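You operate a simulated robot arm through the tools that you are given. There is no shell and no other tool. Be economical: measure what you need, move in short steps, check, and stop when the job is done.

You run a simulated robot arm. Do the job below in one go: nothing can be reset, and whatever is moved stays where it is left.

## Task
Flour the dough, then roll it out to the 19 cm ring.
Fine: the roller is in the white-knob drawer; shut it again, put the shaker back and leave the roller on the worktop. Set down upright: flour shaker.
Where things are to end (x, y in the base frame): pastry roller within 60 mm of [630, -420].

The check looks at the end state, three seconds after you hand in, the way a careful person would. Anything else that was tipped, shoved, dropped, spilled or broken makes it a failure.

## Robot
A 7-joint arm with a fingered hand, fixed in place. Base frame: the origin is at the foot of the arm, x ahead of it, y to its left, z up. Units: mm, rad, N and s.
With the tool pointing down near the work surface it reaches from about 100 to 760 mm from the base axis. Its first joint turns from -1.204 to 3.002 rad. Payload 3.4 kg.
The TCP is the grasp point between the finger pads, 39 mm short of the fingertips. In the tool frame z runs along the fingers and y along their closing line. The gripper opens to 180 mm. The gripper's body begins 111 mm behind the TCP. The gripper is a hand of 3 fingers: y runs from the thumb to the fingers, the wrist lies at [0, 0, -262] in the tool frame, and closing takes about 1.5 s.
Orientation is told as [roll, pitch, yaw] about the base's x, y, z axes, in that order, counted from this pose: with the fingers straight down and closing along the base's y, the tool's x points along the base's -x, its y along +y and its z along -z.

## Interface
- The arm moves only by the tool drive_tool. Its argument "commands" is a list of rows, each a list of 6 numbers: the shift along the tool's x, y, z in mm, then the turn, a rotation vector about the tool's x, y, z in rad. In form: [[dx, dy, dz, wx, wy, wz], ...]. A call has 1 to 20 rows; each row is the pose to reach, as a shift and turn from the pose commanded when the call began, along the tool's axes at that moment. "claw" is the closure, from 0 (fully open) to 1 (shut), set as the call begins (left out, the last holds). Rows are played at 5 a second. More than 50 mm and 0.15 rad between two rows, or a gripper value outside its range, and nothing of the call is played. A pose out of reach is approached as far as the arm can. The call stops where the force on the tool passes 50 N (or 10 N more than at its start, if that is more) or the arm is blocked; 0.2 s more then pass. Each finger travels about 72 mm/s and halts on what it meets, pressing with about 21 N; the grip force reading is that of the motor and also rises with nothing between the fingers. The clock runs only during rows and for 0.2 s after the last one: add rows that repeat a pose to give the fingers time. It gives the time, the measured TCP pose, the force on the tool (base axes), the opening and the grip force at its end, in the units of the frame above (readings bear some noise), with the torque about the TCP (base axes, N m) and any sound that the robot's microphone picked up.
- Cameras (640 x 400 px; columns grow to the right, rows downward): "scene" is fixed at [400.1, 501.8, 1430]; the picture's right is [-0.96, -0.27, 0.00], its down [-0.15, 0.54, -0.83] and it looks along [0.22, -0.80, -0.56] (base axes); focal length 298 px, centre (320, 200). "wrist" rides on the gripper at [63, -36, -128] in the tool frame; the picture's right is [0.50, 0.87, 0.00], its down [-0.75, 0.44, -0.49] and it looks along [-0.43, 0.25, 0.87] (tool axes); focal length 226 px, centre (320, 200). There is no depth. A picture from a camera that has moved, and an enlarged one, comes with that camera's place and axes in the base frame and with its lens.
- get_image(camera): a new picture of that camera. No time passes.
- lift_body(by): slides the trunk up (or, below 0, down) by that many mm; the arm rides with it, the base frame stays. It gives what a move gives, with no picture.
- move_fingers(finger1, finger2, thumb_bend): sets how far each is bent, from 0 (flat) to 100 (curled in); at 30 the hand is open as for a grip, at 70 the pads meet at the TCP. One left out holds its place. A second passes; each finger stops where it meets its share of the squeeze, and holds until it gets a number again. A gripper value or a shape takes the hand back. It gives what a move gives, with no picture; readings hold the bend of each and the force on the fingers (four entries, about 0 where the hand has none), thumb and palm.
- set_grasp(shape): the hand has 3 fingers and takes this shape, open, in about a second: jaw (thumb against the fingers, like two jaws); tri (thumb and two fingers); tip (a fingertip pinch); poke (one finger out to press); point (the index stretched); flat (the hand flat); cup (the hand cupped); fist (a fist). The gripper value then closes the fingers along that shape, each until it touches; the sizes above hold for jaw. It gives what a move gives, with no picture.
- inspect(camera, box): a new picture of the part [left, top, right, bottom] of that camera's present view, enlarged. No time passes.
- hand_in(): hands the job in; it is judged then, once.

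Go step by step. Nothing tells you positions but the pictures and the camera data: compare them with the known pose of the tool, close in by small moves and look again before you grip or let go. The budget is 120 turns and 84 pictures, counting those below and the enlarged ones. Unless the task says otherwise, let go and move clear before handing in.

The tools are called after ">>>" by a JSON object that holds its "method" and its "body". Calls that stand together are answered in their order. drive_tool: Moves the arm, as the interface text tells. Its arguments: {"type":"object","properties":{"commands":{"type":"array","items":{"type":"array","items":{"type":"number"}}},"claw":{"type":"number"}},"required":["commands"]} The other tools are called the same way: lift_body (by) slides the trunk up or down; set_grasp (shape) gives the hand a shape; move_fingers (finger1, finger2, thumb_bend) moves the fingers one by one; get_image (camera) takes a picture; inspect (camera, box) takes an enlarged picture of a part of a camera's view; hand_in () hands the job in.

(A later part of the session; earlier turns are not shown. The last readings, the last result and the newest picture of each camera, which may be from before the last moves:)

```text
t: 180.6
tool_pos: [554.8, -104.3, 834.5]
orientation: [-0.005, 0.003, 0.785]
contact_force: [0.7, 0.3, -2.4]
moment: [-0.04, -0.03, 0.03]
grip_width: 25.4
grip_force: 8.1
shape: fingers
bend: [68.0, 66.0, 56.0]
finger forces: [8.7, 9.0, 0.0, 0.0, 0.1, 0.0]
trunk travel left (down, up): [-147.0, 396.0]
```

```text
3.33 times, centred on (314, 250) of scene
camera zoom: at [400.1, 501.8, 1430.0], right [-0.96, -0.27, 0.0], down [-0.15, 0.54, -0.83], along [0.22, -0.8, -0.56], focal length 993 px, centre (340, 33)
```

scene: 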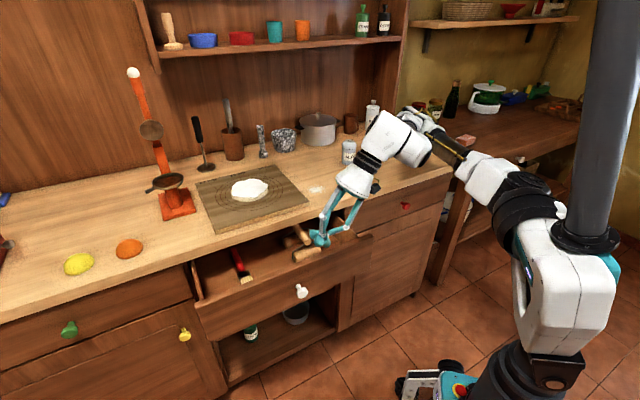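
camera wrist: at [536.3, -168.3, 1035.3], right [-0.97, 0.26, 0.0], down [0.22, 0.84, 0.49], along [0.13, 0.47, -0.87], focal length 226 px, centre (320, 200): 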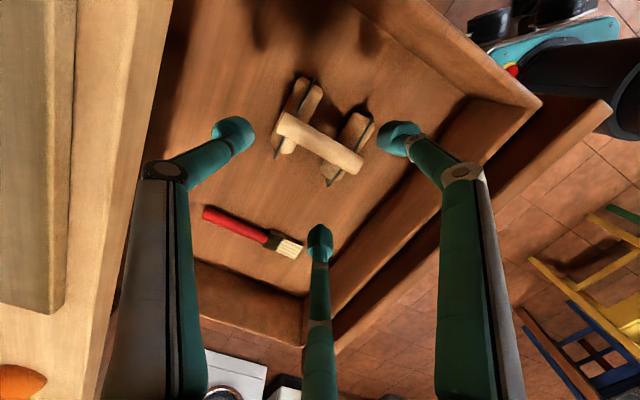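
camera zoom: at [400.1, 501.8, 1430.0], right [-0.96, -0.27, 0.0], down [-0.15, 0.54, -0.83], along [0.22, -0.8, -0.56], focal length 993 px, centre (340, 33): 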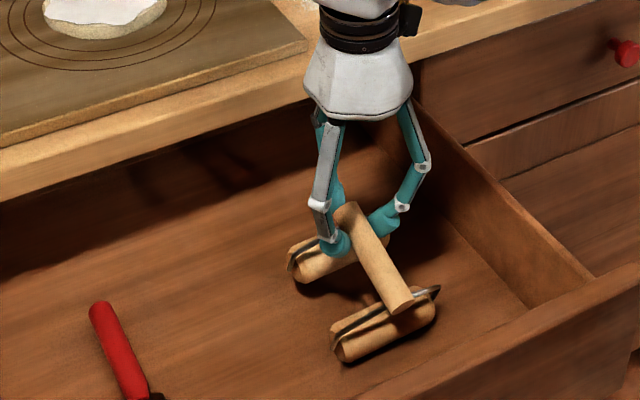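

The roller lifts, but I hold it off-centre toward the deep end and it droops. I set it back, shift 15 mm toward its middle (bringing the thumb to the handle end) and regrip.

>>> {"method": "drive_tool", "body": {"commands": [[0, 0, 8, 0, 0, 0], [0, 0, 15, 0, 0, 0], [0, 0, 20, 0, 0, 0], [0, 0, 20, 0, 0, 0]]}}

>>> {"method": "move_fingers", "body": {"finger1": 58, "finger2": 58}}

>>> {"method": "drive_tool", "body": {"commands": [[0, 5, 0, 0, 0, 0], [0, 10, 0, 0, 0, 0], [0, 15, 0, 0, 0, 0], [0, 15, 0, 0, 0, 0]]}}

>>> {"method": "move_fingers", "body": {"finger1": 85, "finger2": 85}}

>>> {"method": "move_fingers", "body": {"thumb_bend": 66}}

```text
t: 181.6
tool_pos: [554.1, -103.5, 816.5]
orientation: [-0.004, 0.004, 0.785]
contact_force: [0.1, -0.2, -1.3]
moment: [0.03, -0.04, 0.0]
grip_width: 25.5
grip_force: 9.5
shape: fingers
bend: [68.0, 66.0, 56.0]
finger forces: [8.8, 8.8, 0.1, 0.0, 0.0, 0.0]
trunk travel left (down, up): [-147.0, 396.0]
```

```text
t: 182.6
tool_pos: [554.2, -103.1, 815.2]
orientation: [-0.006, 0.003, 0.785]
contact_force: [0.2, 0.9, 0.4]
moment: [0.01, -0.01, -0.01]
grip_width: 47.0
grip_force: 0.1
shape: fingers
bend: [57.0, 57.0, 56.0]
finger forces: [0.0, 0.1, 0.0, 0.0, 0.0, 0.0]
trunk travel left (down, up): [-147.0, 396.0]
```

```text
t: 183.6
tool_pos: [542.9, -93.6, 815.8]
orientation: [-0.005, 0.001, 0.787]
contact_force: [-0.4, 0.3, 0.6]
moment: [-0.01, -0.02, 0.0]
grip_width: 47.0
grip_force: 0.2
shape: fingers
bend: [57.0, 57.0, 56.0]
finger forces: [0.0, 0.1, 0.1, 0.0, 0.1, 0.0]
trunk travel left (down, up): [-147.0, 396.0]
```

```text
t: 184.6
tool_pos: [543.2, -93.5, 815.6]
orientation: [-0.004, 0.002, 0.786]
contact_force: [-1.0, 0.3, 0.2]
moment: [-0.03, -0.03, -0.01]
grip_width: 29.8
grip_force: 9.0
shape: fingers
bend: [68.0, 67.0, 55.0]
finger forces: [8.2, 8.2, 0.0, 0.0, 1.3, 0.0]
trunk travel left (down, up): [-147.0, 396.0]
```

```text
t: 185.6
tool_pos: [544.4, -94.1, 815.1]
orientation: [-0.005, 0.005, 0.786]
contact_force: [-0.1, 1.0, -1.8]
moment: [0.04, 0.04, -0.01]
grip_width: 24.4
grip_force: 12.4
shape: fingers
bend: [67.0, 66.0, 60.0]
finger forces: [7.9, 8.1, 0.1, 0.0, 9.0, 0.0]
trunk travel left (down, up): [-147.0, 396.0]
```

All three fingers now bear (8, 8 and 9 N) near the handle's middle. I lift the roller out of the drawer, carry it over the worktop and turn it so its handle lies along the counter's length.

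>>> {"method": "drive_tool", "body": {"commands": [[0, 0, -8, 0, 0, 0], [0, 0, -22, 0, 0, 0], [0, 0, -40, 0, 0, 0], [0, 0, -60, 0, 0, 0], [0, 0, -80, 0, 0, 0], [0, 0, -100, 0, 0, 0], [0, 0, -120, 0, 0, 0], [0, 0, -140, 0, 0, 0], [0, 0, -160, 0, 0, 0], [0, 0, -178, 0, 0, 0], [0, 0, -190, 0, 0, 0], [0, 0, -190, 0, 0, 0]]}}

>>> {"method": "drive_tool", "body": {"commands": [[10, -14, 0, 0, 0, 0.08], [24, -36, 0, 0, 0, 0.21], [40, -60, 0, 0, 0, 0.35], [56, -84, 0, 0, 0, 0.49], [72, -108, 0, 0, 0, 0.63], [88, -132, 0, 0, 0, 0.77], [104, -156, 0, 0, 0, 0.91], [120, -180, 0, 0, 0, 1.05], [136, -204, 0, 0, 0, 1.19], [150, -226, 0, 0, 0, 1.33], [162, -245, 0, 0, 0, 1.46], [170, -256, 0, 0, 0, 1.57], [170, -256, 0, 0, 0, 1.57]]}}

```text
t: 188.2
tool_pos: [543.5, -90.7, 1007.4]
orientation: [-0.005, 0.004, 0.785]
contact_force: [0.2, 0.2, -2.4]
moment: [-0.04, -0.05, -0.01]
grip_width: 23.8
grip_force: 12.5
shape: fingers
bend: [67.0, 66.0, 61.0]
finger forces: [8.2, 8.4, 0.1, 0.0, 7.8, 0.0]
trunk travel left (down, up): [-147.0, 396.0]
```

```text
t: 191.0
tool_pos: [604.0, -393.8, 1007.5]
orientation: [-0.004, -0.005, -0.788]
contact_force: [-0.6, 0.8, -2.7]
moment: [-0.07, 0.06, -0.03]
grip_width: 23.3
grip_force: 11.5
shape: fingers
bend: [67.0, 66.0, 61.0]
finger forces: [7.9, 8.1, 0.0, 0.1, 7.4, 0.0]
trunk travel left (down, up): [-147.0, 396.0]
```

Held securely. Now I lower it onto the counter here.

>>> {"method": "drive_tool", "body": {"commands": [[0, 0, 10, 0, 0, 0], [0, 0, 20, 0, 0, 0], [0, 0, 28, 0, 0, 0], [0, 0, 32, 0, 0, 0], [0, 0, 35, 0, 0, 0], [0, 0, 35, 0, 0, 0]]}}

```text
t: 192.4
tool_pos: [604.1, -393.6, 976.4]
orientation: [0.0, -0.01, -0.783]
contact_force: [4.0, -3.2, 18.2]
moment: [-0.07, -0.29, 0.02]
grip_width: 13.5
grip_force: 17.7
shape: fingers
bend: [70.0, 70.0, 63.0]
finger forces: [9.6, 20.5, 0.0, 0.0, 5.5, 0.1]
trunk travel left (down, up): [-147.0, 396.0]
```

It rests on the counter. I release, rise and tilt 0.65 rad toward the worktop for the tilted regrip, then look.

>>> {"method": "move_fingers", "body": {"finger1": 52, "finger2": 52, "thumb_bend": 42}}

>>> {"method": "drive_tool", "body": {"commands": [[0, 0, -20, 0, 0, 0], [0, 0, -50, 0, 0, 0], [0, 0, -86, 0, 0, 0], [30, 0, -86, 0, -0.13, 0], [60, 0, -86, 0, -0.26, 0], [85, 0, -86, 0, -0.39, 0], [85, 0, -86, 0, -0.52, 0], [85, 0, -86, 0, -0.65, 0], [85, 0, -86, 0, -0.65, 0]]}}

>>> {"method": "get_image", "body": {"camera": "wrist"}}

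```text
t: 193.4
tool_pos: [602.9, -392.1, 975.5]
orientation: [-0.002, -0.009, -0.783]
contact_force: [0.2, -0.3, 27.0]
moment: [0.24, -0.21, -0.01]
grip_width: 68.5
grip_force: 13.1
shape: fingers
bend: [72.0, 72.0, 42.0]
finger forces: [13.8, 13.7, 0.0, 0.0, 0.0, 0.1]
trunk travel left (down, up): [-147.0, 396.0]
```

```text
t: 195.4
tool_pos: [542.6, -333.3, 1058.9]
orientation: [-0.006, -0.656, -0.782]
contact_force: [0.0, 1.2, -0.2]
moment: [0.04, -0.01, 0.0]
grip_width: 84.9
grip_force: 0.0
shape: fingers
bend: [52.0, 52.0, 42.0]
finger forces: [0.1, 0.0, 0.1, 0.1, 0.0, 0.0]
trunk travel left (down, up): [-147.0, 396.0]
```

```text
3 pictures are left
camera wrist: at [427.6, -268.6, 1121.1], right [0.33, 0.89, -0.31], down [0.52, 0.1, 0.85], along [0.79, -0.44, -0.43], focal length 226 px, centre (320, 200)
```

wrist: 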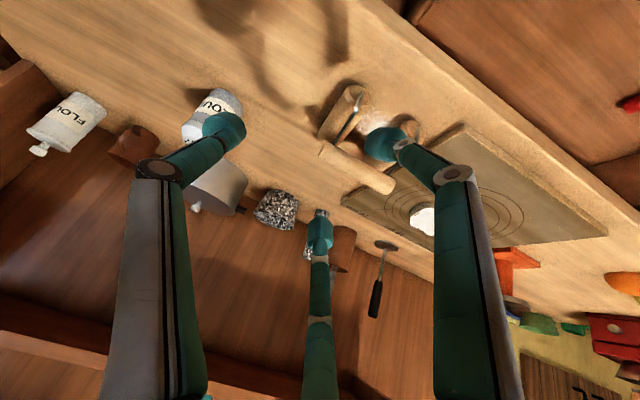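

The roller stands on its wheels; it rolled a bit and its handle is centred near (658, -359, 942), along the counter's length. I approach along the tilted tool axis and regrip it.

>>> {"method": "drive_tool", "body": {"commands": [[-4, 28, 0, 0, 0, 0], [-7, 55, 0, 0, 0, 0], [-7, 55, 35, 0, 0, 0], [-7, 55, 70, 0, 0, 0], [-7, 55, 100, 0, 0, 0], [-7, 55, 118, 0, 0, 0], [-7, 55, 128, 0, 0, 0], [-7, 55, 128, 0, 0, 0]]}}

>>> {"method": "move_fingers", "body": {"thumb_bend": 52}}

>>> {"method": "move_fingers", "body": {"finger1": 85, "finger2": 85}}

>>> {"method": "move_fingers", "body": {"thumb_bend": 70}}

```text
t: 197.2
tool_pos: [640.1, -356.6, 960.9]
orientation: [-0.001, -0.655, -0.786]
contact_force: [-5.2, 5.0, 15.0]
moment: [0.45, 0.1, 0.09]
grip_width: 65.6
grip_force: 22.1
shape: fingers
bend: [80.0, 52.0, 41.0]
finger forces: [43.1, 0.1, 0.0, 0.1, 1.4, 0.1]
trunk travel left (down, up): [-147.0, 396.0]
```

```text
t: 198.2
tool_pos: [640.3, -354.4, 961.6]
orientation: [-0.002, -0.656, -0.783]
contact_force: [-0.2, 0.7, 10.3]
moment: [0.23, -0.18, -0.02]
grip_width: 54.8
grip_force: 20.2
shape: fingers
bend: [79.0, 52.0, 48.0]
finger forces: [34.9, 0.1, 0.0, 0.0, 6.3, 0.1]
trunk travel left (down, up): [-147.0, 396.0]
```

```text
t: 199.2
tool_pos: [640.5, -353.1, 961.0]
orientation: [-0.005, -0.655, -0.782]
contact_force: [-1.4, 1.0, 3.7]
moment: [0.17, 0.26, -0.07]
grip_width: 51.7
grip_force: 16.8
shape: fingers
bend: [80.0, 62.0, 47.0]
finger forces: [16.6, 7.4, 0.1, 0.1, 10.5, 0.0]
trunk travel left (down, up): [-147.0, 396.0]
```

```text
t: 200.2
tool_pos: [640.9, -354.6, 961.5]
orientation: [-0.004, -0.655, -0.782]
contact_force: [-0.3, 0.4, 3.3]
moment: [0.15, 0.15, -0.05]
grip_width: 50.9
grip_force: 18.9
shape: fingers
bend: [80.0, 62.0, 48.0]
finger forces: [16.6, 7.8, 0.0, 0.0, 13.2, 0.0]
trunk travel left (down, up): [-147.0, 396.0]
```

Finger 1 landed on something; I need one look to understand the contact.

>>> {"method": "inspect", "body": {"camera": "scene", "box": [230, 130, 390, 230]}}

```text
4.00 times, centred on (310, 180) of scene
camera zoom: at [400.1, 501.8, 1430.0], right [-0.96, -0.27, 0.0], down [-0.15, 0.54, -0.83], along [0.22, -0.8, -0.56], focal length 1192 px, centre (360, 280)
```

zoom: 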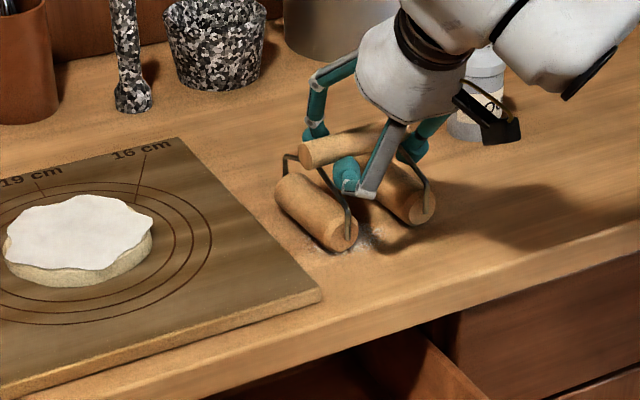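

The grip is in fact usable: finger 1 is in front of and under the handle, finger 2 behind it, thumb at its end. I test-lift 15 mm.

>>> {"method": "drive_tool", "body": {"commands": [[-3, 0, -4, 0, 0, 0], [-6, 0, -8, 0, 0, 0], [-9, 0, -12, 0, 0, 0], [-9, 0, -12, 0, 0, 0], [-9, 0, -12, 0, 0, 0]]}}

```text
t: 201.4
tool_pos: [641.2, -354.3, 977.6]
orientation: [-0.005, -0.656, -0.782]
contact_force: [-0.7, 0.3, -2.3]
moment: [0.0, 0.02, -0.01]
grip_width: 50.5
grip_force: 15.6
shape: fingers
bend: [80.0, 62.0, 49.0]
finger forces: [12.0, 6.8, 0.1, 0.0, 13.0, 0.1]
trunk travel left (down, up): [-147.0, 396.0]
```

It holds (2.3 N of weight). I raise it, carry it over the dough, turning the tool to the arm's azimuth, and stop above the centre.

>>> {"method": "drive_tool", "body": {"commands": [[-10, 0, -13, 0, 0, 0], [-20, 0, -27, 0, 0, 0], [-31, 0, -40, 0, 0, 0], [-39, 32, -34, -0.047, 0, -0.062], [-46, 64, -28, -0.095, 0, -0.123], [-54, 96, -22, -0.142, 0, -0.185], [-62, 128, -16, -0.19, 0, -0.246], [-70, 160, -9, -0.237, 0, -0.308], [-76, 186, -4, -0.275, 0, -0.358], [-82, 208, 0, -0.308, 0, -0.4], [-82, 208, 0, -0.308, 0, -0.4]]}}

```text
t: 203.8
tool_pos: [834.5, -250.7, 1026.0]
orientation: [-0.005, -0.655, -0.277]
contact_force: [-0.4, 0.6, -2.3]
moment: [-0.01, 0.07, 0.0]
grip_width: 49.8
grip_force: 16.1
shape: fingers
bend: [80.0, 62.0, 49.0]
finger forces: [11.6, 7.1, 0.1, 0.0, 12.7, 0.0]
trunk travel left (down, up): [-147.0, 396.0]
```

I lower onto the dough gently and read the contact force.

>>> {"method": "drive_tool", "body": {"commands": [[6, 0, 8, 0, 0, 0], [12, 0, 16, 0, 0, 0], [17, 0, 22, 0, 0, 0], [20, 0, 26, 0, 0, 0], [20, 0, 26, 0, 0, 0]]}}

```text
t: 205.0
tool_pos: [834.9, -250.8, 993.9]
orientation: [-0.003, -0.653, -0.28]
contact_force: [-1.0, 0.0, -2.0]
moment: [0.05, 0.07, 0.0]
grip_width: 49.6
grip_force: 15.4
shape: fingers
bend: [80.0, 62.0, 49.0]
finger forces: [11.6, 7.1, 0.1, 0.0, 12.8, 0.0]
trunk travel left (down, up): [-147.0, 396.0]
```

>>> {"method": "drive_tool", "body": {"commands": [[2, 0, 2, 0, 0, 0], [4, 0, 5, 0, 0, 0], [5, 0, 7, 0, 0, 0], [5, 0, 7, 0, 0, 0]]}}

```text
t: 206.0
tool_pos: [834.6, -251.5, 984.7]
orientation: [-0.004, -0.656, -0.277]
contact_force: [0.4, 0.3, 1.7]
moment: [-0.04, 0.23, 0.0]
grip_width: 49.4
grip_force: 17.7
shape: fingers
bend: [80.0, 62.0, 49.0]
finger forces: [15.6, 7.2, 0.1, 0.1, 12.2, 0.0]
trunk travel left (down, up): [-147.0, 396.0]
```

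Contact at about 985. I press 3 mm more and roll along the handle's direction, ±45 mm.

>>> {"method": "drive_tool", "body": {"commands": [[2, 0, 2, 0, 0, 0], [2, 15, 2, 0, 0, 0], [2, 30, 2, 0, 0, 0], [2, 45, 2, 0, 0, 0], [2, 30, 2, 0, 0, 0], [2, 15, 2, 0, 0, 0], [2, 0, 2, 0, 0, 0], [2, -15, 2, 0, 0, 0], [2, -30, 2, 0, 0, 0], [2, -45, 2, 0, 0, 0], [2, -30, 2, 0, 0, 0], [2, -15, 2, 0, 0, 0], [2, 0, 2, 0, 0, 0], [2, 0, 2, 0, 0, 0]]}}

```text
t: 209.0
tool_pos: [832.4, -253.3, 982.3]
orientation: [-0.001, -0.654, -0.279]
contact_force: [-2.9, 0.7, 15.0]
moment: [0.18, 0.61, -0.06]
grip_width: 49.7
grip_force: 26.8
shape: fingers
bend: [80.0, 61.0, 49.0]
finger forces: [33.1, 9.4, 0.0, 0.0, 11.3, 0.1]
trunk travel left (down, up): [-147.0, 396.0]
```

>>> {"method": "drive_tool", "body": {"commands": [[0, 20, 0, 0, 0, 0], [0, 40, 0, 0, 0, 0], [0, 55, 0, 0, 0, 0], [0, 40, 0, 0, 0, 0], [0, 20, 0, 0, 0, 0], [0, 0, 0, 0, 0, 0], [0, -20, 0, 0, 0, 0], [0, -40, 0, 0, 0, 0], [0, -55, 0, 0, 0, 0], [0, -40, 0, 0, 0, 0], [0, -20, 0, 0, 0, 0], [0, 0, 0, 0, 0, 0], [0, 20, 0, 0, 0, 0], [0, 40, 0, 0, 0, 0], [0, 20, 0, 0, 0, 0], [0, 0, 0, 0, 0, 0], [0, -20, 0, 0, 0, 0], [0, -40, 0, 0, 0, 0], [0, 0, 0, 0, 0, 0], [0, 0, 0, 0, 0, 0]]}}

```text
t: 213.2
tool_pos: [833.1, -247.6, 981.9]
orientation: [-0.004, -0.654, -0.278]
contact_force: [0.7, 1.1, 12.1]
moment: [0.14, 0.29, -0.02]
grip_width: 48.9
grip_force: 25.3
shape: fingers
bend: [80.0, 61.0, 50.0]
finger forces: [29.2, 10.6, 0.1, 0.1, 10.3, 0.0]
trunk travel left (down, up): [-147.0, 396.0]
```

I check how the dough has spread.

>>> {"method": "inspect", "body": {"camera": "scene", "box": [170, 130, 330, 230]}}

```text
4.00 times, centred on (250, 180) of scene
camera zoom: at [400.1, 501.8, 1430.0], right [-0.96, -0.27, 0.0], down [-0.15, 0.54, -0.83], along [0.22, -0.8, -0.56], focal length 1192 px, centre (600, 280)
```

zoom: 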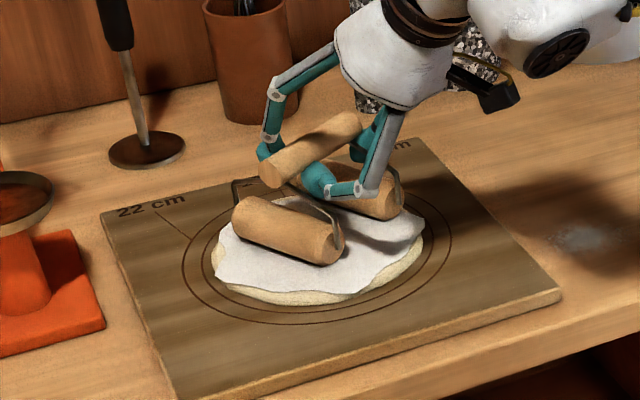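

The dough has spread evenly to about 17.3 cm (inner ring covered). I roll about 200 mm more at the same pressure, then check again.

>>> {"method": "drive_tool", "body": {"commands": [[0, 20, 0, 0, 0, 0], [0, 40, 0, 0, 0, 0], [0, 20, 0, 0, 0, 0], [0, 0, 0, 0, 0, 0], [0, -20, 0, 0, 0, 0], [0, -40, 0, 0, 0, 0], [0, -20, 0, 0, 0, 0], [0, 0, 0, 0, 0, 0], [0, 20, 0, 0, 0, 0], [0, 0, 0, 0, 0, 0], [0, 0, 0, 0, 0, 0]]}}

```text
t: 215.6
tool_pos: [833.2, -252.1, 981.8]
orientation: [-0.002, -0.655, -0.279]
contact_force: [-0.8, 0.3, 11.7]
moment: [0.22, 0.4, -0.04]
grip_width: 47.7
grip_force: 24.3
shape: fingers
bend: [81.0, 61.0, 50.0]
finger forces: [28.0, 10.4, 0.1, 0.0, 10.4, 0.1]
trunk travel left (down, up): [-147.0, 396.0]
```

>>> {"method": "inspect", "body": {"camera": "scene", "box": [170, 130, 330, 230]}}

```text
4.00 times, centred on (250, 180) of scene
camera zoom: at [400.1, 501.8, 1430.0], right [-0.96, -0.27, 0.0], down [-0.15, 0.54, -0.83], along [0.22, -0.8, -0.56], focal length 1192 px, centre (600, 280)
```

zoom: 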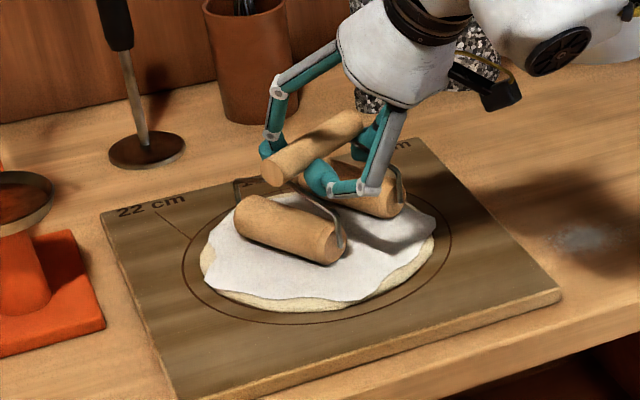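

The dough now measures 235 px against 271 px for the 22 cm ring, which is 19.0 cm and right on the ring. I lift straight off and carry the roller back toward its target on the worktop.

>>> {"method": "drive_tool", "body": {"commands": [[-6, 0, -8, 0, 0, 0], [-18, 0, -24, 0, 0, 0], [-31, 0, -40, 0, 0, 0], [-31, 0, -40, 0, 0, 0]]}}

>>> {"method": "drive_tool", "body": {"commands": [[17, -27, -13, 0.039, 0, 0.05], [33, -55, -25, 0.077, 0, 0.1], [50, -82, -38, 0.116, 0, 0.15], [66, -109, -51, 0.154, 0, 0.2], [83, -137, -63, 0.193, 0, 0.25], [99, -164, -76, 0.231, 0, 0.3], [116, -191, -89, 0.27, 0, 0.35], [132, -218, -101, 0.308, 0, 0.4], [132, -218, -101, 0.308, 0, 0.4]]}}

```text
t: 216.6
tool_pos: [833.1, -251.1, 1031.3]
orientation: [-0.003, -0.653, -0.278]
contact_force: [0.5, 0.7, -1.9]
moment: [0.01, 0.07, 0.01]
grip_width: 45.8
grip_force: 14.3
shape: fingers
bend: [80.0, 62.0, 50.0]
finger forces: [10.6, 8.8, 0.0, 0.1, 9.8, 0.1]
trunk travel left (down, up): [-147.0, 396.0]
```

```text
t: 218.6
tool_pos: [615.0, -416.2, 1031.8]
orientation: [-0.005, -0.656, -0.783]
contact_force: [-0.1, 0.3, -2.7]
moment: [0.03, 0.03, -0.03]
grip_width: 45.2
grip_force: 14.4
shape: fingers
bend: [80.0, 62.0, 50.0]
finger forces: [10.2, 9.0, 0.0, 0.0, 9.7, 0.1]
trunk travel left (down, up): [-147.0, 396.0]
```

Holding at (615, -416). Now I lower to the counter until light contact.

>>> {"method": "drive_tool", "body": {"commands": [[12, 0, 16, 0, 0, 0], [24, 0, 32, 0, 0, 0], [34, 0, 44, 0, 0, 0], [39, 0, 50, 0, 0, 0], [41, 0, 53, 0, 0, 0], [41, 0, 53, 0, 0, 0]]}}

```text
t: 220.0
tool_pos: [613.7, -415.1, 965.2]
orientation: [-0.005, -0.656, -0.783]
contact_force: [0.3, 0.0, -2.2]
moment: [0.08, 0.06, -0.02]
grip_width: 45.1
grip_force: 13.9
shape: fingers
bend: [80.0, 62.0, 50.0]
finger forces: [10.3, 9.0, 0.0, 0.0, 9.5, 0.0]
trunk travel left (down, up): [-147.0, 396.0]
```

>>> {"method": "drive_tool", "body": {"commands": [[1, 0, 1, 0, 0, 0], [2, 0, 2, 0, 0, 0], [3, 0, 4, 0, 0, 0], [3, 0, 4, 0, 0, 0]]}}

```text
t: 221.0
tool_pos: [614.7, -415.6, 961.9]
orientation: [-0.004, -0.657, -0.782]
contact_force: [-0.4, 0.6, 1.7]
moment: [0.13, 0.06, 0.04]
grip_width: 45.0
grip_force: 15.9
shape: fingers
bend: [80.0, 62.0, 50.0]
finger forces: [13.1, 9.6, 0.1, 0.0, 9.6, 0.0]
trunk travel left (down, up): [-147.0, 396.0]
```

Resting lightly. I open all three fingers slightly at once.

>>> {"method": "move_fingers", "body": {"finger1": 60, "finger2": 55, "thumb_bend": 42}}

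```text
t: 222.0
tool_pos: [613.7, -415.8, 961.2]
orientation: [-0.004, -0.657, -0.782]
contact_force: [-0.6, 0.2, 9.8]
moment: [-0.03, -0.13, 0.01]
grip_width: 59.3
grip_force: 6.1
shape: fingers
bend: [75.0, 55.0, 42.0]
finger forces: [11.3, 0.1, 0.1, 0.0, 0.0, 0.1]
trunk travel left (down, up): [-147.0, 396.0]
```

Finger 1 can't open fully because it presses on the near-left wheel. I shift the hand 12 mm away along the handle and up a touch so it can open in the gap between the wheels.

>>> {"method": "drive_tool", "body": {"commands": [[-1, -4, -2, 0, 0, 0], [-2, -8, -3, 0, 0, 0], [-3, -12, -4, 0, 0, 0], [-3, -12, -4, 0, 0, 0]]}}

```text
t: 223.0
tool_pos: [604.9, -422.4, 965.8]
orientation: [-0.004, -0.657, -0.781]
contact_force: [1.3, -1.2, 8.5]
moment: [-0.05, -0.19, 0.03]
grip_width: 60.6
grip_force: 3.9
shape: fingers
bend: [73.0, 55.0, 42.0]
finger forces: [8.5, 0.0, 0.1, 0.0, 0.1, 0.1]
trunk travel left (down, up): [-147.0, 396.0]
```

>>> {"method": "drive_tool", "body": {"commands": [[0, 0, -4, 0, 0, 0], [0, 0, -8, 0, 0, 0], [0, 0, -12, 0, 0, 0], [0, 0, -12, 0, 0, 0]]}}

```text
t: 224.0
tool_pos: [600.2, -417.6, 975.5]
orientation: [-0.003, -0.657, -0.783]
contact_force: [1.6, -1.7, 6.5]
moment: [-0.08, -0.14, -0.03]
grip_width: 64.5
grip_force: 3.4
shape: fingers
bend: [68.0, 54.0, 42.0]
finger forces: [6.7, 0.7, 0.1, 0.0, 0.0, 0.0]
trunk travel left (down, up): [-147.0, 396.0]
```

>>> {"method": "drive_tool", "body": {"commands": [[-4, 0, -3, 0, 0, 0], [-8, 0, -6, 0, 0, 0], [-12, 0, -10, 0, 0, 0], [-12, 0, -10, 0, 0, 0]]}}

```text
t: 225.0
tool_pos: [603.7, -421.3, 989.5]
orientation: [-0.004, -0.654, -0.782]
contact_force: [-0.7, -0.2, 0.1]
moment: [0.01, 0.01, -0.01]
grip_width: 71.3
grip_force: 0.0
shape: fingers
bend: [60.0, 55.0, 42.0]
finger forces: [0.0, 0.0, 0.0, 0.1, 0.0, 0.1]
trunk travel left (down, up): [-147.0, 396.0]
```

The hand is free of the roller. I rise clear, untilt to tool-down with the fist closed, and head to the front of the drawer's right end to push it shut.

>>> {"method": "drive_tool", "body": {"commands": [[-18, 0, -24, 0, 0, 0], [-36, 0, -47, 0, 0, 0], [-61, 0, -79, 0, 0, 0], [-61, 0, -79, 0, 0.13, 0], [-61, 0, -79, 0, 0.26, 0], [-61, 0, -79, 0, 0.39, 0], [-61, 0, -79, 0, 0.52, 0], [-61, 0, -79, 0, 0.655, 0], [-61, 0, -79, 0, 0.655, 0]]}}

```text
t: 227.0
tool_pos: [601.9, -421.4, 1090.3]
orientation: [-0.001, 0.0, -0.785]
contact_force: [-0.5, -0.6, -0.1]
moment: [-0.04, -0.05, -0.01]
grip_width: 71.3
grip_force: 0.0
shape: fingers
bend: [60.0, 55.0, 42.0]
finger forces: [0.1, 0.1, 0.0, 0.0, 0.0, 0.0]
trunk travel left (down, up): [-147.0, 396.0]
```

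>>> {"method": "drive_tool", "body": {"commands": [[45, 4, 0, 0, 0, 0], [90, 8, 0, 0, 0, 0], [135, 12, 0, 0, 0, 0], [180, 16, 0, 0, 0, 0], [225, 20, 0, 0, 0, 0], [270, 24, 0, 0, 0, 0], [315, 28, 0, 0, 0, 0], [360, 32, 0, 0, 0, 0], [405, 36, 0, 0, 0, 0], [450, 40, 0, 0, 0, 0], [478, 40, 0, 0, 0, 0], [478, 40, 0, 0, 0, 0]], "claw": 1}}

```text
t: 229.6
tool_pos: [291.1, -55.8, 1088.9]
orientation: [-0.004, 0.0, -0.786]
contact_force: [0.6, 0.4, 0.3]
moment: [-0.04, -0.01, -0.01]
grip_width: 0.0
grip_force: 21.2
shape: jaw
bend: [65.0, 65.0, 67.0]
finger forces: [0.0, 0.0, 0.0, 0.0, 0.0, 0.0]
trunk travel left (down, up): [-147.0, 396.0]
```

>>> {"method": "drive_tool", "body": {"commands": [[0, 0, 45, 0, 0, 0], [0, 0, 90, 0, 0, 0], [0, 0, 135, 0, 0, 0], [0, 0, 180, 0, 0, 0], [0, 0, 220, 0, 0, 0], [0, 0, 255, 0, 0, 0], [0, 0, 285, 0, 0, 0], [0, 0, 285, 0, 0, 0]]}}

```text
t: 231.4
tool_pos: [385.9, -22.8, 884.5]
orientation: [-0.006, 0.003, -0.787]
contact_force: [-0.2, 0.1, 0.2]
moment: [0.01, 0.03, 0.02]
grip_width: 0.0
grip_force: 21.0
shape: jaw
bend: [64.0, 65.0, 67.0]
finger forces: [0.1, 0.0, 0.0, 0.0, 0.1, 0.1]
out of reach, approached as far as the arm can: row 3, 4, 5, 6, 7, 8
trunk travel left (down, up): [-147.0, 396.0]
```

Too low so near the base at this trunk height. I go back up, lower the trunk fully, and descend again.

>>> {"method": "drive_tool", "body": {"commands": [[0, 0, -45, 0, 0, 0], [10, -20, -90, 0, 0, 0], [22, -45, -130, 0, 0, 0], [33, -68, -170, 0, 0, 0], [44, -91, -205, 0, 0, 0], [44, -91, -205, 0, 0, 0]]}}

>>> {"method": "lift_body", "body": {"by": -145}}

>>> {"method": "drive_tool", "body": {"commands": [[0, 0, 40, 0, 0, 0], [0, 0, 80, 0, 0, 0], [0, 0, 110, 0, 0, 0], [0, 0, 140, 0, 0, 0], [0, 0, 140, 0, 0, 0]]}}

```text
refused: row 2 steps farther than a row can; nothing moved
```

```text
t: 231.8
tool_pos: [388.7, -22.7, 880.3]
orientation: [0.009, 0.0, -0.787]
contact_force: [1.7, -0.6, 12.6]
moment: [0.0, -0.02, 0.02]
grip_width: 0.0
grip_force: 21.3
shape: jaw
bend: [67.0, 67.0, 69.0]
finger forces: [0.1, 0.0, 0.0, 0.1, 0.0, 0.0]
trunk travel left (down, up): [-138.0, 404.0]
stopped: the force on the tool passed its limit at 76 N (the readings are from after the stop); the commanded pose is now the measured one
```

```text
t: 232.2
tool_pos: [392.4, -19.4, 876.3]
orientation: [0.007, -0.004, -0.784]
contact_force: [-1.0, -0.7, -1.3]
moment: [0.04, -0.02, 0.04]
grip_width: 0.0
grip_force: 21.3
shape: jaw
bend: [73.0, 72.0, 74.0]
finger forces: [0.0, 0.0, 0.0, 0.1, 0.0, 0.1]
out of reach, approached as far as the arm can: row 1
trunk travel left (down, up): [-138.0, 404.0]
stopped in row 1: the force on the tool passed its limit at 59 N (the readings are from after the stop); the commanded pose is now the measured one
```

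The fist touched the panel's top edge, so that edge is near z 840 and pushing needs only TCP z about 850. I rise and go back to the front, then lower the trunk.

>>> {"method": "drive_tool", "body": {"commands": [[0, 0, -40, 0, 0, 0], [0, 0, -80, 0, 0, 0], [5, -12, -120, 0, 0, 0], [15, -30, -160, 0, 0, 0], [25, -50, -195, 0, 0, 0], [35, -70, -210, 0, 0, 0], [46, -95, -210, 0, 0, 0], [46, -95, -210, 0, 0, 0]]}}

```text
t: 233.9
tool_pos: [288.9, -53.6, 1085.2]
orientation: [0.011, -0.006, -0.783]
contact_force: [0.2, -0.5, 0.5]
moment: [-0.02, 0.0, 0.01]
grip_width: 0.0
grip_force: 20.9
shape: jaw
bend: [73.0, 72.0, 74.0]
finger forces: [0.0, 0.0, 0.0, 0.1, 0.1, 0.0]
trunk travel left (down, up): [-138.0, 404.0]
```

>>> {"method": "lift_body", "body": {"by": -135}}

>>> {"method": "drive_tool", "body": {"commands": [[0, 0, 30, 0, 0, 0], [0, 0, 60, 0, 0, 0], [0, 0, 85, 0, 0, 0], [0, 0, 100, 0, 0, 0], [0, 0, 100, 0, 0, 0]]}}

```text
t: 235.1
tool_pos: [307.2, -65.7, 976.1]
orientation: [-0.045, 0.041, -0.833]
contact_force: [36.4, -47.6, -19.0]
moment: [6.55, 4.04, 2.1]
grip_width: 0.0
grip_force: 20.9
shape: jaw
bend: [73.0, 72.0, 74.0]
finger forces: [0.1, 0.1, 0.0, 0.0, 0.1, 0.0]
trunk travel left (down, up): [-36.0, 507.0]
stopped: the force on the tool passed its limit at 84 N (the readings are from after the stop); the commanded pose is now the measured one
```

```text
t: 235.3
tool_pos: [305.0, -63.3, 975.2]
orientation: [-0.046, 0.043, -0.826]
contact_force: [36.6, -46.3, -3.0]
moment: [6.98, 5.35, 2.04]
grip_width: 0.2
grip_force: 21.0
shape: jaw
bend: [73.0, 72.0, 74.0]
finger forces: [0.0, 0.0, 0.0, 0.1, 0.0, 0.0]
trunk travel left (down, up): [-36.0, 507.0]
stopped in row 1: the force on the tool passed its limit at 98 N (the readings are from after the stop); the commanded pose is now the measured one
```

The hand is being squeezed against the robot's own body there. I raise the trunk back to free it and will instead pinch the drawer's side wall further out and slide the drawer in.

>>> {"method": "lift_body", "body": {"by": 110}}

```text
t: 236.8
tool_pos: [302.2, -61.4, 1087.6]
orientation: [-0.039, 0.036, -0.831]
contact_force: [-0.5, -0.1, -1.0]
moment: [-0.02, 0.0, -0.03]
grip_width: 0.0
grip_force: 21.5
shape: jaw
bend: [73.0, 72.0, 74.0]
finger forces: [0.0, 0.1, 0.0, 0.1, 0.0, 0.0]
trunk travel left (down, up): [-146.0, 397.0]
```

>>> {"method": "move_fingers", "body": {"finger1": 54, "finger2": 54, "thumb_bend": 54}}

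>>> {"method": "drive_tool", "body": {"commands": [[-38, 1, 0, -0.02, 0, -0.02], [-76, 3, 0, -0.053, 0.003, -0.046], [-115, 5, 0, -0.053, 0.003, -0.046], [-153, 6, 0, -0.053, 0.003, -0.046], [-153, 6, 45, -0.053, 0.003, -0.046], [-153, 6, 90, -0.053, 0.003, -0.046], [-153, 6, 135, -0.053, 0.003, -0.046], [-153, 6, 180, -0.053, 0.003, -0.046], [-153, 6, 210, -0.053, 0.003, -0.046], [-153, 6, 210, -0.053, 0.003, -0.046]]}}

```text
t: 237.8
tool_pos: [301.9, -60.5, 1088.3]
orientation: [-0.04, 0.036, -0.828]
contact_force: [-0.1, 0.2, 0.0]
moment: [-0.04, -0.02, 0.01]
grip_width: 56.5
grip_force: 0.1
shape: fingers
bend: [54.0, 54.0, 54.0]
finger forces: [0.1, 0.1, 0.0, 0.1, 0.0, 0.0]
trunk travel left (down, up): [-146.0, 397.0]
```

```text
t: 240.0
tool_pos: [419.2, -174.0, 882.9]
orientation: [0.018, 0.043, -0.785]
contact_force: [-1.1, 0.0, 0.7]
moment: [-0.03, -0.02, 0.02]
grip_width: 56.5
grip_force: 0.1
shape: fingers
bend: [54.0, 54.0, 54.0]
finger forces: [0.0, 0.0, 0.1, 0.0, 0.0, 0.1]
out of reach, approached as far as the arm can: row 8, 9, 10
trunk travel left (down, up): [-146.0, 397.0]
```

>>> {"method": "lift_body", "body": {"by": -55}}

```text
t: 240.9
tool_pos: [431.6, -169.3, 796.5]
orientation: [-0.058, 0.113, -0.789]
contact_force: [0.9, 1.0, 0.3]
moment: [0.0, -0.04, 0.03]
grip_width: 56.4
grip_force: 0.0
shape: fingers
bend: [54.0, 54.0, 54.0]
finger forces: [0.0, 0.0, 0.0, 0.0, 0.0, 0.1]
trunk travel left (down, up): [-91.0, 452.0]
```

No contact: the wall should be between thumb and fingers. I close on it.

>>> {"method": "move_fingers", "body": {"finger1": 85, "finger2": 85, "thumb_bend": 85}}

```text
t: 241.9
tool_pos: [432.9, -169.8, 793.4]
orientation: [-0.06, 0.116, -0.79]
contact_force: [-2.7, -3.1, -4.9]
moment: [-0.14, 0.05, 0.06]
grip_width: 3.3
grip_force: 15.4
shape: fingers
bend: [71.0, 71.0, 68.0]
finger forces: [8.3, 8.3, 0.1, 0.0, 13.6, 0.1]
trunk travel left (down, up): [-91.0, 452.0]
```

The net force suggests the wall is between the fingers. I slide toward the counter by 100 mm.

>>> {"method": "drive_tool", "body": {"commands": [[-6, 0, 0, 0, 0, 0], [-16, 0, 0, 0, 0, 0], [-28, 0, 0, 0, 0, 0], [-40, 0, 0, 0, 0, 0], [-52, 0, 0, 0, 0, 0], [-64, 0, 0, 0, 0, 0], [-76, 0, 0, 0, 0, 0], [-88, 0, 0, 0, 0, 0], [-100, 0, 0, 0, 0, 0], [-100, 0, 0, 0, 0, 0]]}}

```text
t: 244.1
tool_pos: [501.6, -240.3, 784.4]
orientation: [-0.058, 0.111, -0.788]
contact_force: [-1.3, -3.0, 25.1]
moment: [-0.17, 0.27, 0.02]
grip_width: 3.1
grip_force: 8.7
shape: fingers
bend: [72.0, 72.0, 70.0]
finger forces: [0.0, 0.1, 0.0, 0.0, 17.2, 0.0]
trunk travel left (down, up): [-91.0, 452.0]
```

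The fist is inside the drawer and now presses on its floor (25 N), which drags the drawer inward. I lift, go back, and repeat: press and drag inward.

>>> {"method": "drive_tool", "body": {"commands": [[0, 0, -20, 0, 0, 0], [0, 0, -35, 0, -0.06, 0], [10, 0, -35, 0, -0.12, 0], [45, 0, -35, 0, -0.12, 0], [80, 0, -35, 0, -0.12, 0], [95, 0, -35, 0, -0.12, 0], [95, 0, -20, 0, -0.12, 0], [95, 0, -10, 0, -0.12, 0], [95, 0, -5, 0, -0.12, 0], [95, 0, -5, 0, -0.12, 0]], "claw": 1}}

```text
t: 246.3
tool_pos: [447.8, -174.6, 818.5]
orientation: [-0.063, -0.007, -0.781]
contact_force: [-15.5, -11.7, 43.8]
moment: [-0.94, 0.99, -0.05]
grip_width: 6.2
grip_force: 21.1
shape: jaw
bend: [71.0, 71.0, 68.0]
finger forces: [0.0, 0.0, 0.0, 0.0, 36.5, 0.0]
out of reach, approached as far as the arm can: row 7, 8, 9, 10
trunk travel left (down, up): [-91.0, 452.0]
```

Now it meets something at tip height about 779 where there was nothing before, so the panel has come in and lies under the hand near n 440. I rise, step back in front of it with the fingers leaning toward me, and lower to push from outside.

>>> {"method": "drive_tool", "body": {"commands": [[0, 0, -20, 0, 0, 0], [0, 0, -50, 0, 0, 0], [0, 0, -80, 0, 0, 0], [15, 0, -80, 0, 0.1, 0], [30, 0, -80, 0, 0.2, 0], [45, 0, -80, 0, 0.3, 0], [55, 0, -80, 0, 0.36, 0], [55, 0, -80, 0, 0.36, 0]]}}

>>> {"method": "drive_tool", "body": {"commands": [[-8, 0, 22, 0, 0, 0], [-16, 0, 44, 0, 0, 0], [-25, 0, 66, 0, 0, 0], [-31, 0, 82, 0, 0, 0], [-31, 0, 82, 0, 0, 0]]}}

```text
t: 248.1
tool_pos: [413.9, -132.5, 896.8]
orientation: [-0.062, 0.357, -0.804]
contact_force: [0.7, -0.3, -1.3]
moment: [0.02, 0.02, 0.02]
grip_width: 0.3
grip_force: 21.3
shape: jaw
bend: [71.0, 71.0, 69.0]
finger forces: [0.0, 0.0, 0.0, 0.1, 0.0, 0.0]
trunk travel left (down, up): [-91.0, 452.0]
```

```text
t: 249.4
tool_pos: [414.9, -135.1, 814.0]
orientation: [-0.035, 0.35, -0.802]
contact_force: [15.8, 18.1, 19.5]
moment: [-0.04, 0.13, -0.11]
grip_width: 0.0
grip_force: 21.2
shape: jaw
bend: [70.0, 70.0, 75.0]
finger forces: [0.1, 0.1, 0.1, 0.0, 65.8, 0.0]
trunk travel left (down, up): [-91.0, 452.0]
stopped in row 5: the force on the tool passed its limit at 52 N (the readings are from after the stop); the commanded pose is now the measured one
5 turns are left
```

Contact is with the drawer's right side wall (near t 175), so the drawer is still out. I'll pinch that wall squarely with a strong grip, slide it inward, then release and rise.

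>>> {"method": "drive_tool", "body": {"commands": [[14, 0, -38, 0, 0, 0], [27, 0, -75, 0, 0, 0], [15, -9, -80, 0, -0.12, 0], [2, -18, -85, 0, -0.24, 0], [-11, -27, -89, 0, -0.35, 0], [-11, -27, -89, 0, -0.35, 0]]}}

>>> {"method": "move_fingers", "body": {"finger1": 50, "finger2": 50, "thumb_bend": 50}}

>>> {"method": "drive_tool", "body": {"commands": [[0, 0, 30, 0, 0, 0], [0, 0, 60, 0, 0, 0], [0, 0, 85, 0, 0, 0], [0, 0, 94, 0, 0, 0], [0, 0, 94, 0, 0, 0]]}}

>>> {"method": "drive_tool", "body": {"commands": [[0, 0, 0, 0, 0, 0], [0, 0, 0, 0, 0, 0], [0, 0, 0, 0, 0, 0], [0, 0, 0, 0, 0, 0], [0, 0, 0, 0, 0, 0], [0, 0, 0, 0, 0, 0], [0, 0, 0, 0, 0, 0], [0, 0, 0, 0, 0, 0]], "claw": 1}}

>>> {"method": "drive_tool", "body": {"commands": [[-6, 0, 0, 0, 0, 0], [-16, 0, 0, 0, 0, 0], [-28, 0, 0, 0, 0, 0], [-40, 0, 0, 0, 0, 0], [-52, 0, 0, 0, 0, 0], [-64, 0, 0, 0, 0, 0], [-76, 0, 0, 0, 0, 0], [-88, 0, 0, 0, 0, 0], [-100, 0, 0, 0, 0, 0], [-108, 0, 0, 0, 0, 0], [-108, 0, 0, 0, 0, 0]]}}

>>> {"method": "move_fingers", "body": {"finger1": 50, "finger2": 50, "thumb_bend": 50}}

>>> {"method": "drive_tool", "body": {"commands": [[0, 0, -30, 0, 0, 0], [0, 0, -65, 0, 0, 0], [0, 0, -95, 0, 0, 0], [0, 0, -95, 0, 0, 0]]}}

```text
t: 250.8
tool_pos: [423.4, -180.7, 893.9]
orientation: [-0.046, -0.002, -0.787]
contact_force: [0.3, -0.2, 0.4]
moment: [0.0, 0.0, -0.01]
grip_width: 0.2
grip_force: 21.1
shape: jaw
bend: [70.0, 70.0, 74.0]
finger forces: [0.1, 0.0, 0.0, 0.0, 0.1, 0.0]
trunk travel left (down, up): [-91.0, 452.0]
```

```text
t: 251.8
tool_pos: [424.1, -180.5, 893.1]
orientation: [-0.048, 0.001, -0.787]
contact_force: [-0.4, 0.6, 0.0]
moment: [0.0, 0.0, 0.0]
grip_width: 72.4
grip_force: 0.1
shape: fingers
bend: [50.0, 50.0, 50.0]
finger forces: [0.0, 0.0, 0.0, 0.0, 0.1, 0.1]
trunk travel left (down, up): [-91.0, 452.0]
```

```text
t: 253.0
tool_pos: [451.9, -179.5, 814.9]
orientation: [-0.051, 0.0, -0.785]
contact_force: [-0.2, 0.0, -0.7]
moment: [0.01, -0.01, -0.01]
grip_width: 72.1
grip_force: 0.0
shape: fingers
bend: [50.0, 50.0, 50.0]
finger forces: [0.0, 0.0, 0.0, 0.0, 0.0, 0.1]
out of reach, approached as far as the arm can: row 2, 3, 4, 5
trunk travel left (down, up): [-91.0, 452.0]
```

```text
t: 254.8
tool_pos: [451.7, -181.1, 814.4]
orientation: [-0.05, 0.003, -0.787]
contact_force: [-0.7, -1.6, -1.7]
moment: [-0.02, -0.07, 0.03]
grip_width: 6.3
grip_force: 20.9
shape: jaw
bend: [66.0, 66.0, 74.0]
finger forces: [0.0, 0.0, 0.0, 0.1, 18.3, 0.0]
trunk travel left (down, up): [-91.0, 452.0]
```

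```text
t: 257.2
tool_pos: [525.3, -256.1, 814.9]
orientation: [-0.049, 0.0, -0.783]
contact_force: [-18.1, 18.7, 3.5]
moment: [-0.86, -0.53, 0.63]
grip_width: 5.6
grip_force: 21.0
shape: jaw
bend: [66.0, 64.0, 74.0]
finger forces: [0.0, 24.0, 0.0, 0.0, 20.0, 0.1]
trunk travel left (down, up): [-91.0, 452.0]
```

```text
t: 258.2
tool_pos: [525.1, -256.9, 813.2]
orientation: [-0.048, 0.001, -0.788]
contact_force: [-14.4, 8.8, 4.3]
moment: [-0.39, -0.8, 0.23]
grip_width: 72.4
grip_force: 8.5
shape: fingers
bend: [50.0, 51.0, 50.0]
finger forces: [0.1, 16.0, 0.0, 0.1, 0.0, 0.0]
trunk travel left (down, up): [-91.0, 452.0]
```

```text
t: 259.2
tool_pos: [531.8, -254.9, 909.8]
orientation: [-0.046, 0.002, -0.784]
contact_force: [-3.7, 3.7, 3.4]
moment: [0.06, -0.1, 0.13]
grip_width: 71.9
grip_force: 2.7
shape: fingers
bend: [50.0, 54.0, 50.0]
finger forces: [0.1, 5.8, 0.0, 0.0, 0.1, 0.0]
trunk travel left (down, up): [-91.0, 452.0]
4 turns are left
```

The drag pulled along the wall with 20 N of thumb force and ended against the counter edge. Now I go in front of the panel and push it from outside.

>>> {"method": "drive_tool", "body": {"commands": [[10, -2, -30, 0, 0, 0], [45, -4, -30, 0, 0, 0], [85, -7, -30, 0, 0, 0], [125, -10, -30, 0, 0, 0], [150, -12, -30, 0, 0.1, 0], [165, -14, -30, 0, 0.22, 0], [172, -14, -30, 0, 0.35, 0], [172, -14, -30, 0, 0.35, 0]], "claw": 1}}

>>> {"method": "drive_tool", "body": {"commands": [[-14, 0, 38, 0, 0, 0], [-28, 0, 76, 0, 0, 0], [-38, 0, 103, 0, 0, 0], [-43, 0, 118, 0, 0, 0], [-43, 0, 118, 0, 0, 0]]}}

>>> {"method": "drive_tool", "body": {"commands": [[-11, 0, -4, 0, 0, 0], [-22, 0, -8, 0, 0, 0], [-33, 0, -12, 0, 0, 0], [-44, 0, -16, 0, 0, 0], [-55, 0, -20, 0, 0, 0], [-66, 0, -24, 0, 0, 0], [-77, 0, -28, 0, 0, 0], [-88, 0, -32, 0, 0, 0], [-99, 0, -36, 0, 0, 0], [-108, 0, -39, 0, 0, 0], [-108, 0, -39, 0, 0, 0]]}}

```text
t: 261.0
tool_pos: [398.5, -142.7, 938.9]
orientation: [-0.048, 0.353, -0.802]
contact_force: [1.3, -0.5, 0.9]
moment: [0.02, -0.01, -0.07]
grip_width: 0.2
grip_force: 21.1
shape: jaw
bend: [72.0, 75.0, 72.0]
finger forces: [0.1, 0.0, 0.1, 0.0, 0.0, 0.1]
trunk travel left (down, up): [-91.0, 452.0]
```

```text
t: 262.2
tool_pos: [396.4, -146.9, 814.2]
orientation: [-0.049, 0.351, -0.803]
contact_force: [-0.6, -0.3, 0.5]
moment: [-0.01, 0.05, 0.01]
grip_width: 0.0
grip_force: 20.9
shape: jaw
bend: [72.0, 75.0, 72.0]
finger forces: [0.0, 0.1, 0.1, 0.0, 0.1, 0.1]
trunk travel left (down, up): [-91.0, 452.0]
```

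```text
t: 264.6
tool_pos: [478.2, -228.8, 812.9]
orientation: [-0.052, 0.352, -0.801]
contact_force: [-0.2, 0.2, -0.1]
moment: [-0.03, -0.02, -0.03]
grip_width: 0.0
grip_force: 21.2
shape: jaw
bend: [72.0, 75.0, 72.0]
finger forces: [0.0, 0.0, 0.1, 0.1, 0.0, 0.0]
trunk travel left (down, up): [-91.0, 452.0]
3 turns are left
```

No wall where it was before, so the fist is now in front of the panel and has pushed it to about n 500. For the last part I lower the trunk, tilt the fingers under the counter's overhang and push to the stop.

>>> {"method": "drive_tool", "body": {"commands": [[10, 0, -28, 0, 0, 0], [20, 0, -56, 0, 0, 0], [20, 0, -56, 0, 0, 0]]}}

>>> {"method": "lift_body", "body": {"by": -85}}

>>> {"method": "drive_tool", "body": {"commands": [[8, 0, 3, 0, -0.13, 0], [16, 0, 6, 0, -0.27, 0], [24, 0, 9, 0, -0.41, 0], [24, 0, 9, 0, -0.55, 0], [24, 0, 9, 0, -0.68, 0], [24, 0, 9, 0, -0.8, 0], [24, 0, 9, 0, -0.8, 0]]}}

>>> {"method": "drive_tool", "body": {"commands": [[-10, 0, 5, 0, 0, 0], [-20, 0, 10, 0, 0, 0], [-30, 0, 14, 0, 0, 0], [-40, 0, 19, 0, 0, 0], [-50, 0, 24, 0, 0, 0], [-60, 0, 29, 0, 0, 0], [-70, 0, 34, 0, 0, 0], [-80, 0, 39, 0, 0, 0], [-90, 0, 43, 0, 0, 0], [-98, 0, 47, 0, 0, 0], [-98, 0, 47, 0, 0, 0]]}}

```text
t: 265.4
tool_pos: [478.7, -227.0, 873.5]
orientation: [-0.05, 0.35, -0.803]
contact_force: [-0.7, -0.4, -0.9]
moment: [0.01, 0.0, 0.02]
grip_width: 0.2
grip_force: 21.2
shape: jaw
bend: [72.0, 75.0, 72.0]
finger forces: [0.0, 0.0, 0.1, 0.1, 0.0, 0.1]
trunk travel left (down, up): [-91.0, 452.0]
```

```text
t: 266.6
tool_pos: [478.1, -226.4, 788.6]
orientation: [-0.05, 0.348, -0.801]
contact_force: [0.6, -1.1, -0.9]
moment: [-0.03, 0.0, 0.01]
grip_width: 0.1
grip_force: 21.4
shape: jaw
bend: [72.0, 75.0, 72.0]
finger forces: [0.0, 0.0, 0.0, 0.0, 0.0, 0.0]
trunk travel left (down, up): [-6.0, 537.0]
```

```text
t: 268.2
tool_pos: [522.3, -213.3, 860.2]
orientation: [-0.055, -0.435, -0.762]
contact_force: [0.3, -0.6, -0.3]
moment: [0.0, -0.02, 0.01]
grip_width: 0.0
grip_force: 20.7
shape: jaw
bend: [72.0, 75.0, 72.0]
finger forces: [0.0, 0.0, 0.0, 0.0, 0.0, 0.0]
out of reach, approached as far as the arm can: row 3, 4, 5, 6, 7
trunk travel left (down, up): [-6.0, 537.0]
```

```text
t: 269.4
tool_pos: [549.6, -243.4, 859.8]
orientation: [-0.049, -0.442, -0.757]
contact_force: [-22.2, 29.7, 4.2]
moment: [0.19, 0.11, 0.18]
grip_width: 0.0
grip_force: 20.8
shape: jaw
bend: [73.0, 74.0, 71.0]
finger forces: [62.9, 0.0, 0.0, 0.1, 0.0, 0.0]
trunk travel left (down, up): [-6.0, 537.0]
stopped in row 5: the force on the tool passed its limit at 58 N (the readings are from after the stop); the commanded pose is now the measured one
2 turns are left
```

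The hand drifted up and met the counter edge, so I redo it: back off, vertical and low in front of the panel, push to n 530, then tilt under the overhang and push to the stop, then withdraw.

>>> {"method": "drive_tool", "body": {"commands": [[20, 0, -20, 0, 0.1, 0], [45, 0, -40, 0, 0.2, 0], [62, 0, -62, 0, 0.32, 0], [77, 0, -81, 0, 0.44, 0], [77, 0, -81, 0, 0.44, 0]]}}

>>> {"method": "drive_tool", "body": {"commands": [[0, 0, 35, 0, 0, 0], [0, 0, 70, 0, 0, 0], [0, 0, 100, 0, 0, 0], [0, 0, 115, 0, 0, 0], [0, 0, 115, 0, 0, 0]]}}

>>> {"method": "drive_tool", "body": {"commands": [[-10, 0, 0, 0, 0, 0], [-20, 0, 0, 0, 0, 0], [-30, 0, 0, 0, 0, 0], [-40, 0, 0, 0, 0, 0], [-50, 0, 0, 0, 0, 0], [-60, 0, 0, 0, 0, 0], [-70, 0, 0, 0, 0, 0], [-75, 0, 0, 0, 0, 0]]}}

>>> {"method": "drive_tool", "body": {"commands": [[15, 0, 0, 0, -0.1, 0], [25, 0, 0, 0, -0.22, 0], [25, 0, 0, 0, -0.34, 0], [25, 0, 0, 0, -0.45, 0], [25, 0, 0, 0, -0.45, 0]]}}

>>> {"method": "drive_tool", "body": {"commands": [[-9, 0, 4, 0, 0, 0], [-18, 0, 9, 0, 0, 0], [-27, 0, 13, 0, 0, 0], [-36, 0, 17, 0, 0, 0], [-45, 0, 22, 0, 0, 0], [-54, 0, 26, 0, 0, 0], [-63, 0, 30, 0, 0, 0], [-68, 0, 33, 0, 0, 0], [-68, 0, 33, 0, 0, 0]]}}

>>> {"method": "drive_tool", "body": {"commands": [[27, 0, -13, 0, 0, 0], [60, 0, -29, 0, 0, 0], [43, 0, -65, 0, 0, 0], [25, 0, -105, 0, 0, 0], [8, 0, -142, 0, 0, 0], [0, 0, -165, 0, 0, 0]]}}

```text
t: 270.6
tool_pos: [476.7, -177.4, 898.0]
orientation: [-0.041, 0.002, -0.784]
contact_force: [-0.1, -0.2, 0.0]
moment: [-0.02, -0.01, 0.0]
grip_width: 0.0
grip_force: 21.4
shape: jaw
bend: [72.0, 74.0, 72.0]
finger forces: [0.0, 0.0, 0.1, 0.0, 0.0, 0.0]
trunk travel left (down, up): [-6.0, 537.0]
```

```text
t: 271.8
tool_pos: [473.9, -179.3, 785.3]
orientation: [-0.043, -0.003, -0.781]
contact_force: [0.4, 0.5, 0.2]
moment: [0.02, 0.0, -0.04]
grip_width: 0.0
grip_force: 20.7
shape: jaw
bend: [72.0, 74.0, 72.0]
finger forces: [0.0, 0.0, 0.1, 0.0, 0.1, 0.0]
trunk travel left (down, up): [-6.0, 537.0]
```

```text
t: 273.6
tool_pos: [528.0, -231.8, 784.6]
orientation: [-0.044, -0.001, -0.783]
contact_force: [-0.3, 1.2, 0.7]
moment: [-0.02, 0.0, 0.02]
grip_width: 0.0
grip_force: 21.0
shape: jaw
bend: [72.0, 74.0, 72.0]
finger forces: [0.0, 0.9, 0.0, 0.1, 0.0, 0.0]
trunk travel left (down, up): [-6.0, 537.0]
```

```text
t: 274.8
tool_pos: [548.8, -218.5, 839.8]
orientation: [-0.054, -0.453, -0.758]
contact_force: [-0.4, -0.4, -0.1]
moment: [0.01, 0.03, -0.02]
grip_width: 0.1
grip_force: 20.7
shape: jaw
bend: [72.0, 74.0, 71.0]
finger forces: [0.0, 0.1, 0.0, 0.0, 0.0, 0.0]
out of reach, approached as far as the arm can: row 2, 3, 4, 5
trunk travel left (down, up): [-6.0, 537.0]
```

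```text
t: 275.7
tool_pos: [561.9, -243.1, 842.3]
orientation: [-0.048, -0.438, -0.754]
contact_force: [-26.7, 34.6, 2.7]
moment: [0.25, 0.24, 0.22]
grip_width: 0.0
grip_force: 21.1
shape: jaw
bend: [74.0, 74.0, 71.0]
finger forces: [74.2, 0.0, 0.0, 0.1, 0.0, 0.1]
trunk travel left (down, up): [-6.0, 537.0]
stopped in row 4: the force on the tool passed its limit at 59 N (the readings are from after the stop); the commanded pose is now the measured one
```

```text
t: 277.1
tool_pos: [519.1, -191.8, 990.8]
orientation: [-0.051, -0.444, -0.755]
contact_force: [0.3, -0.4, 0.4]
moment: [-0.02, -0.02, -0.01]
grip_width: 0.2
grip_force: 20.8
shape: jaw
bend: [72.0, 74.0, 71.0]
finger forces: [0.0, 0.1, 0.1, 0.0, 0.1, 0.0]
out of reach, approached as far as the arm can: row 2
trunk travel left (down, up): [-6.0, 537.0]
1 turns are left
```

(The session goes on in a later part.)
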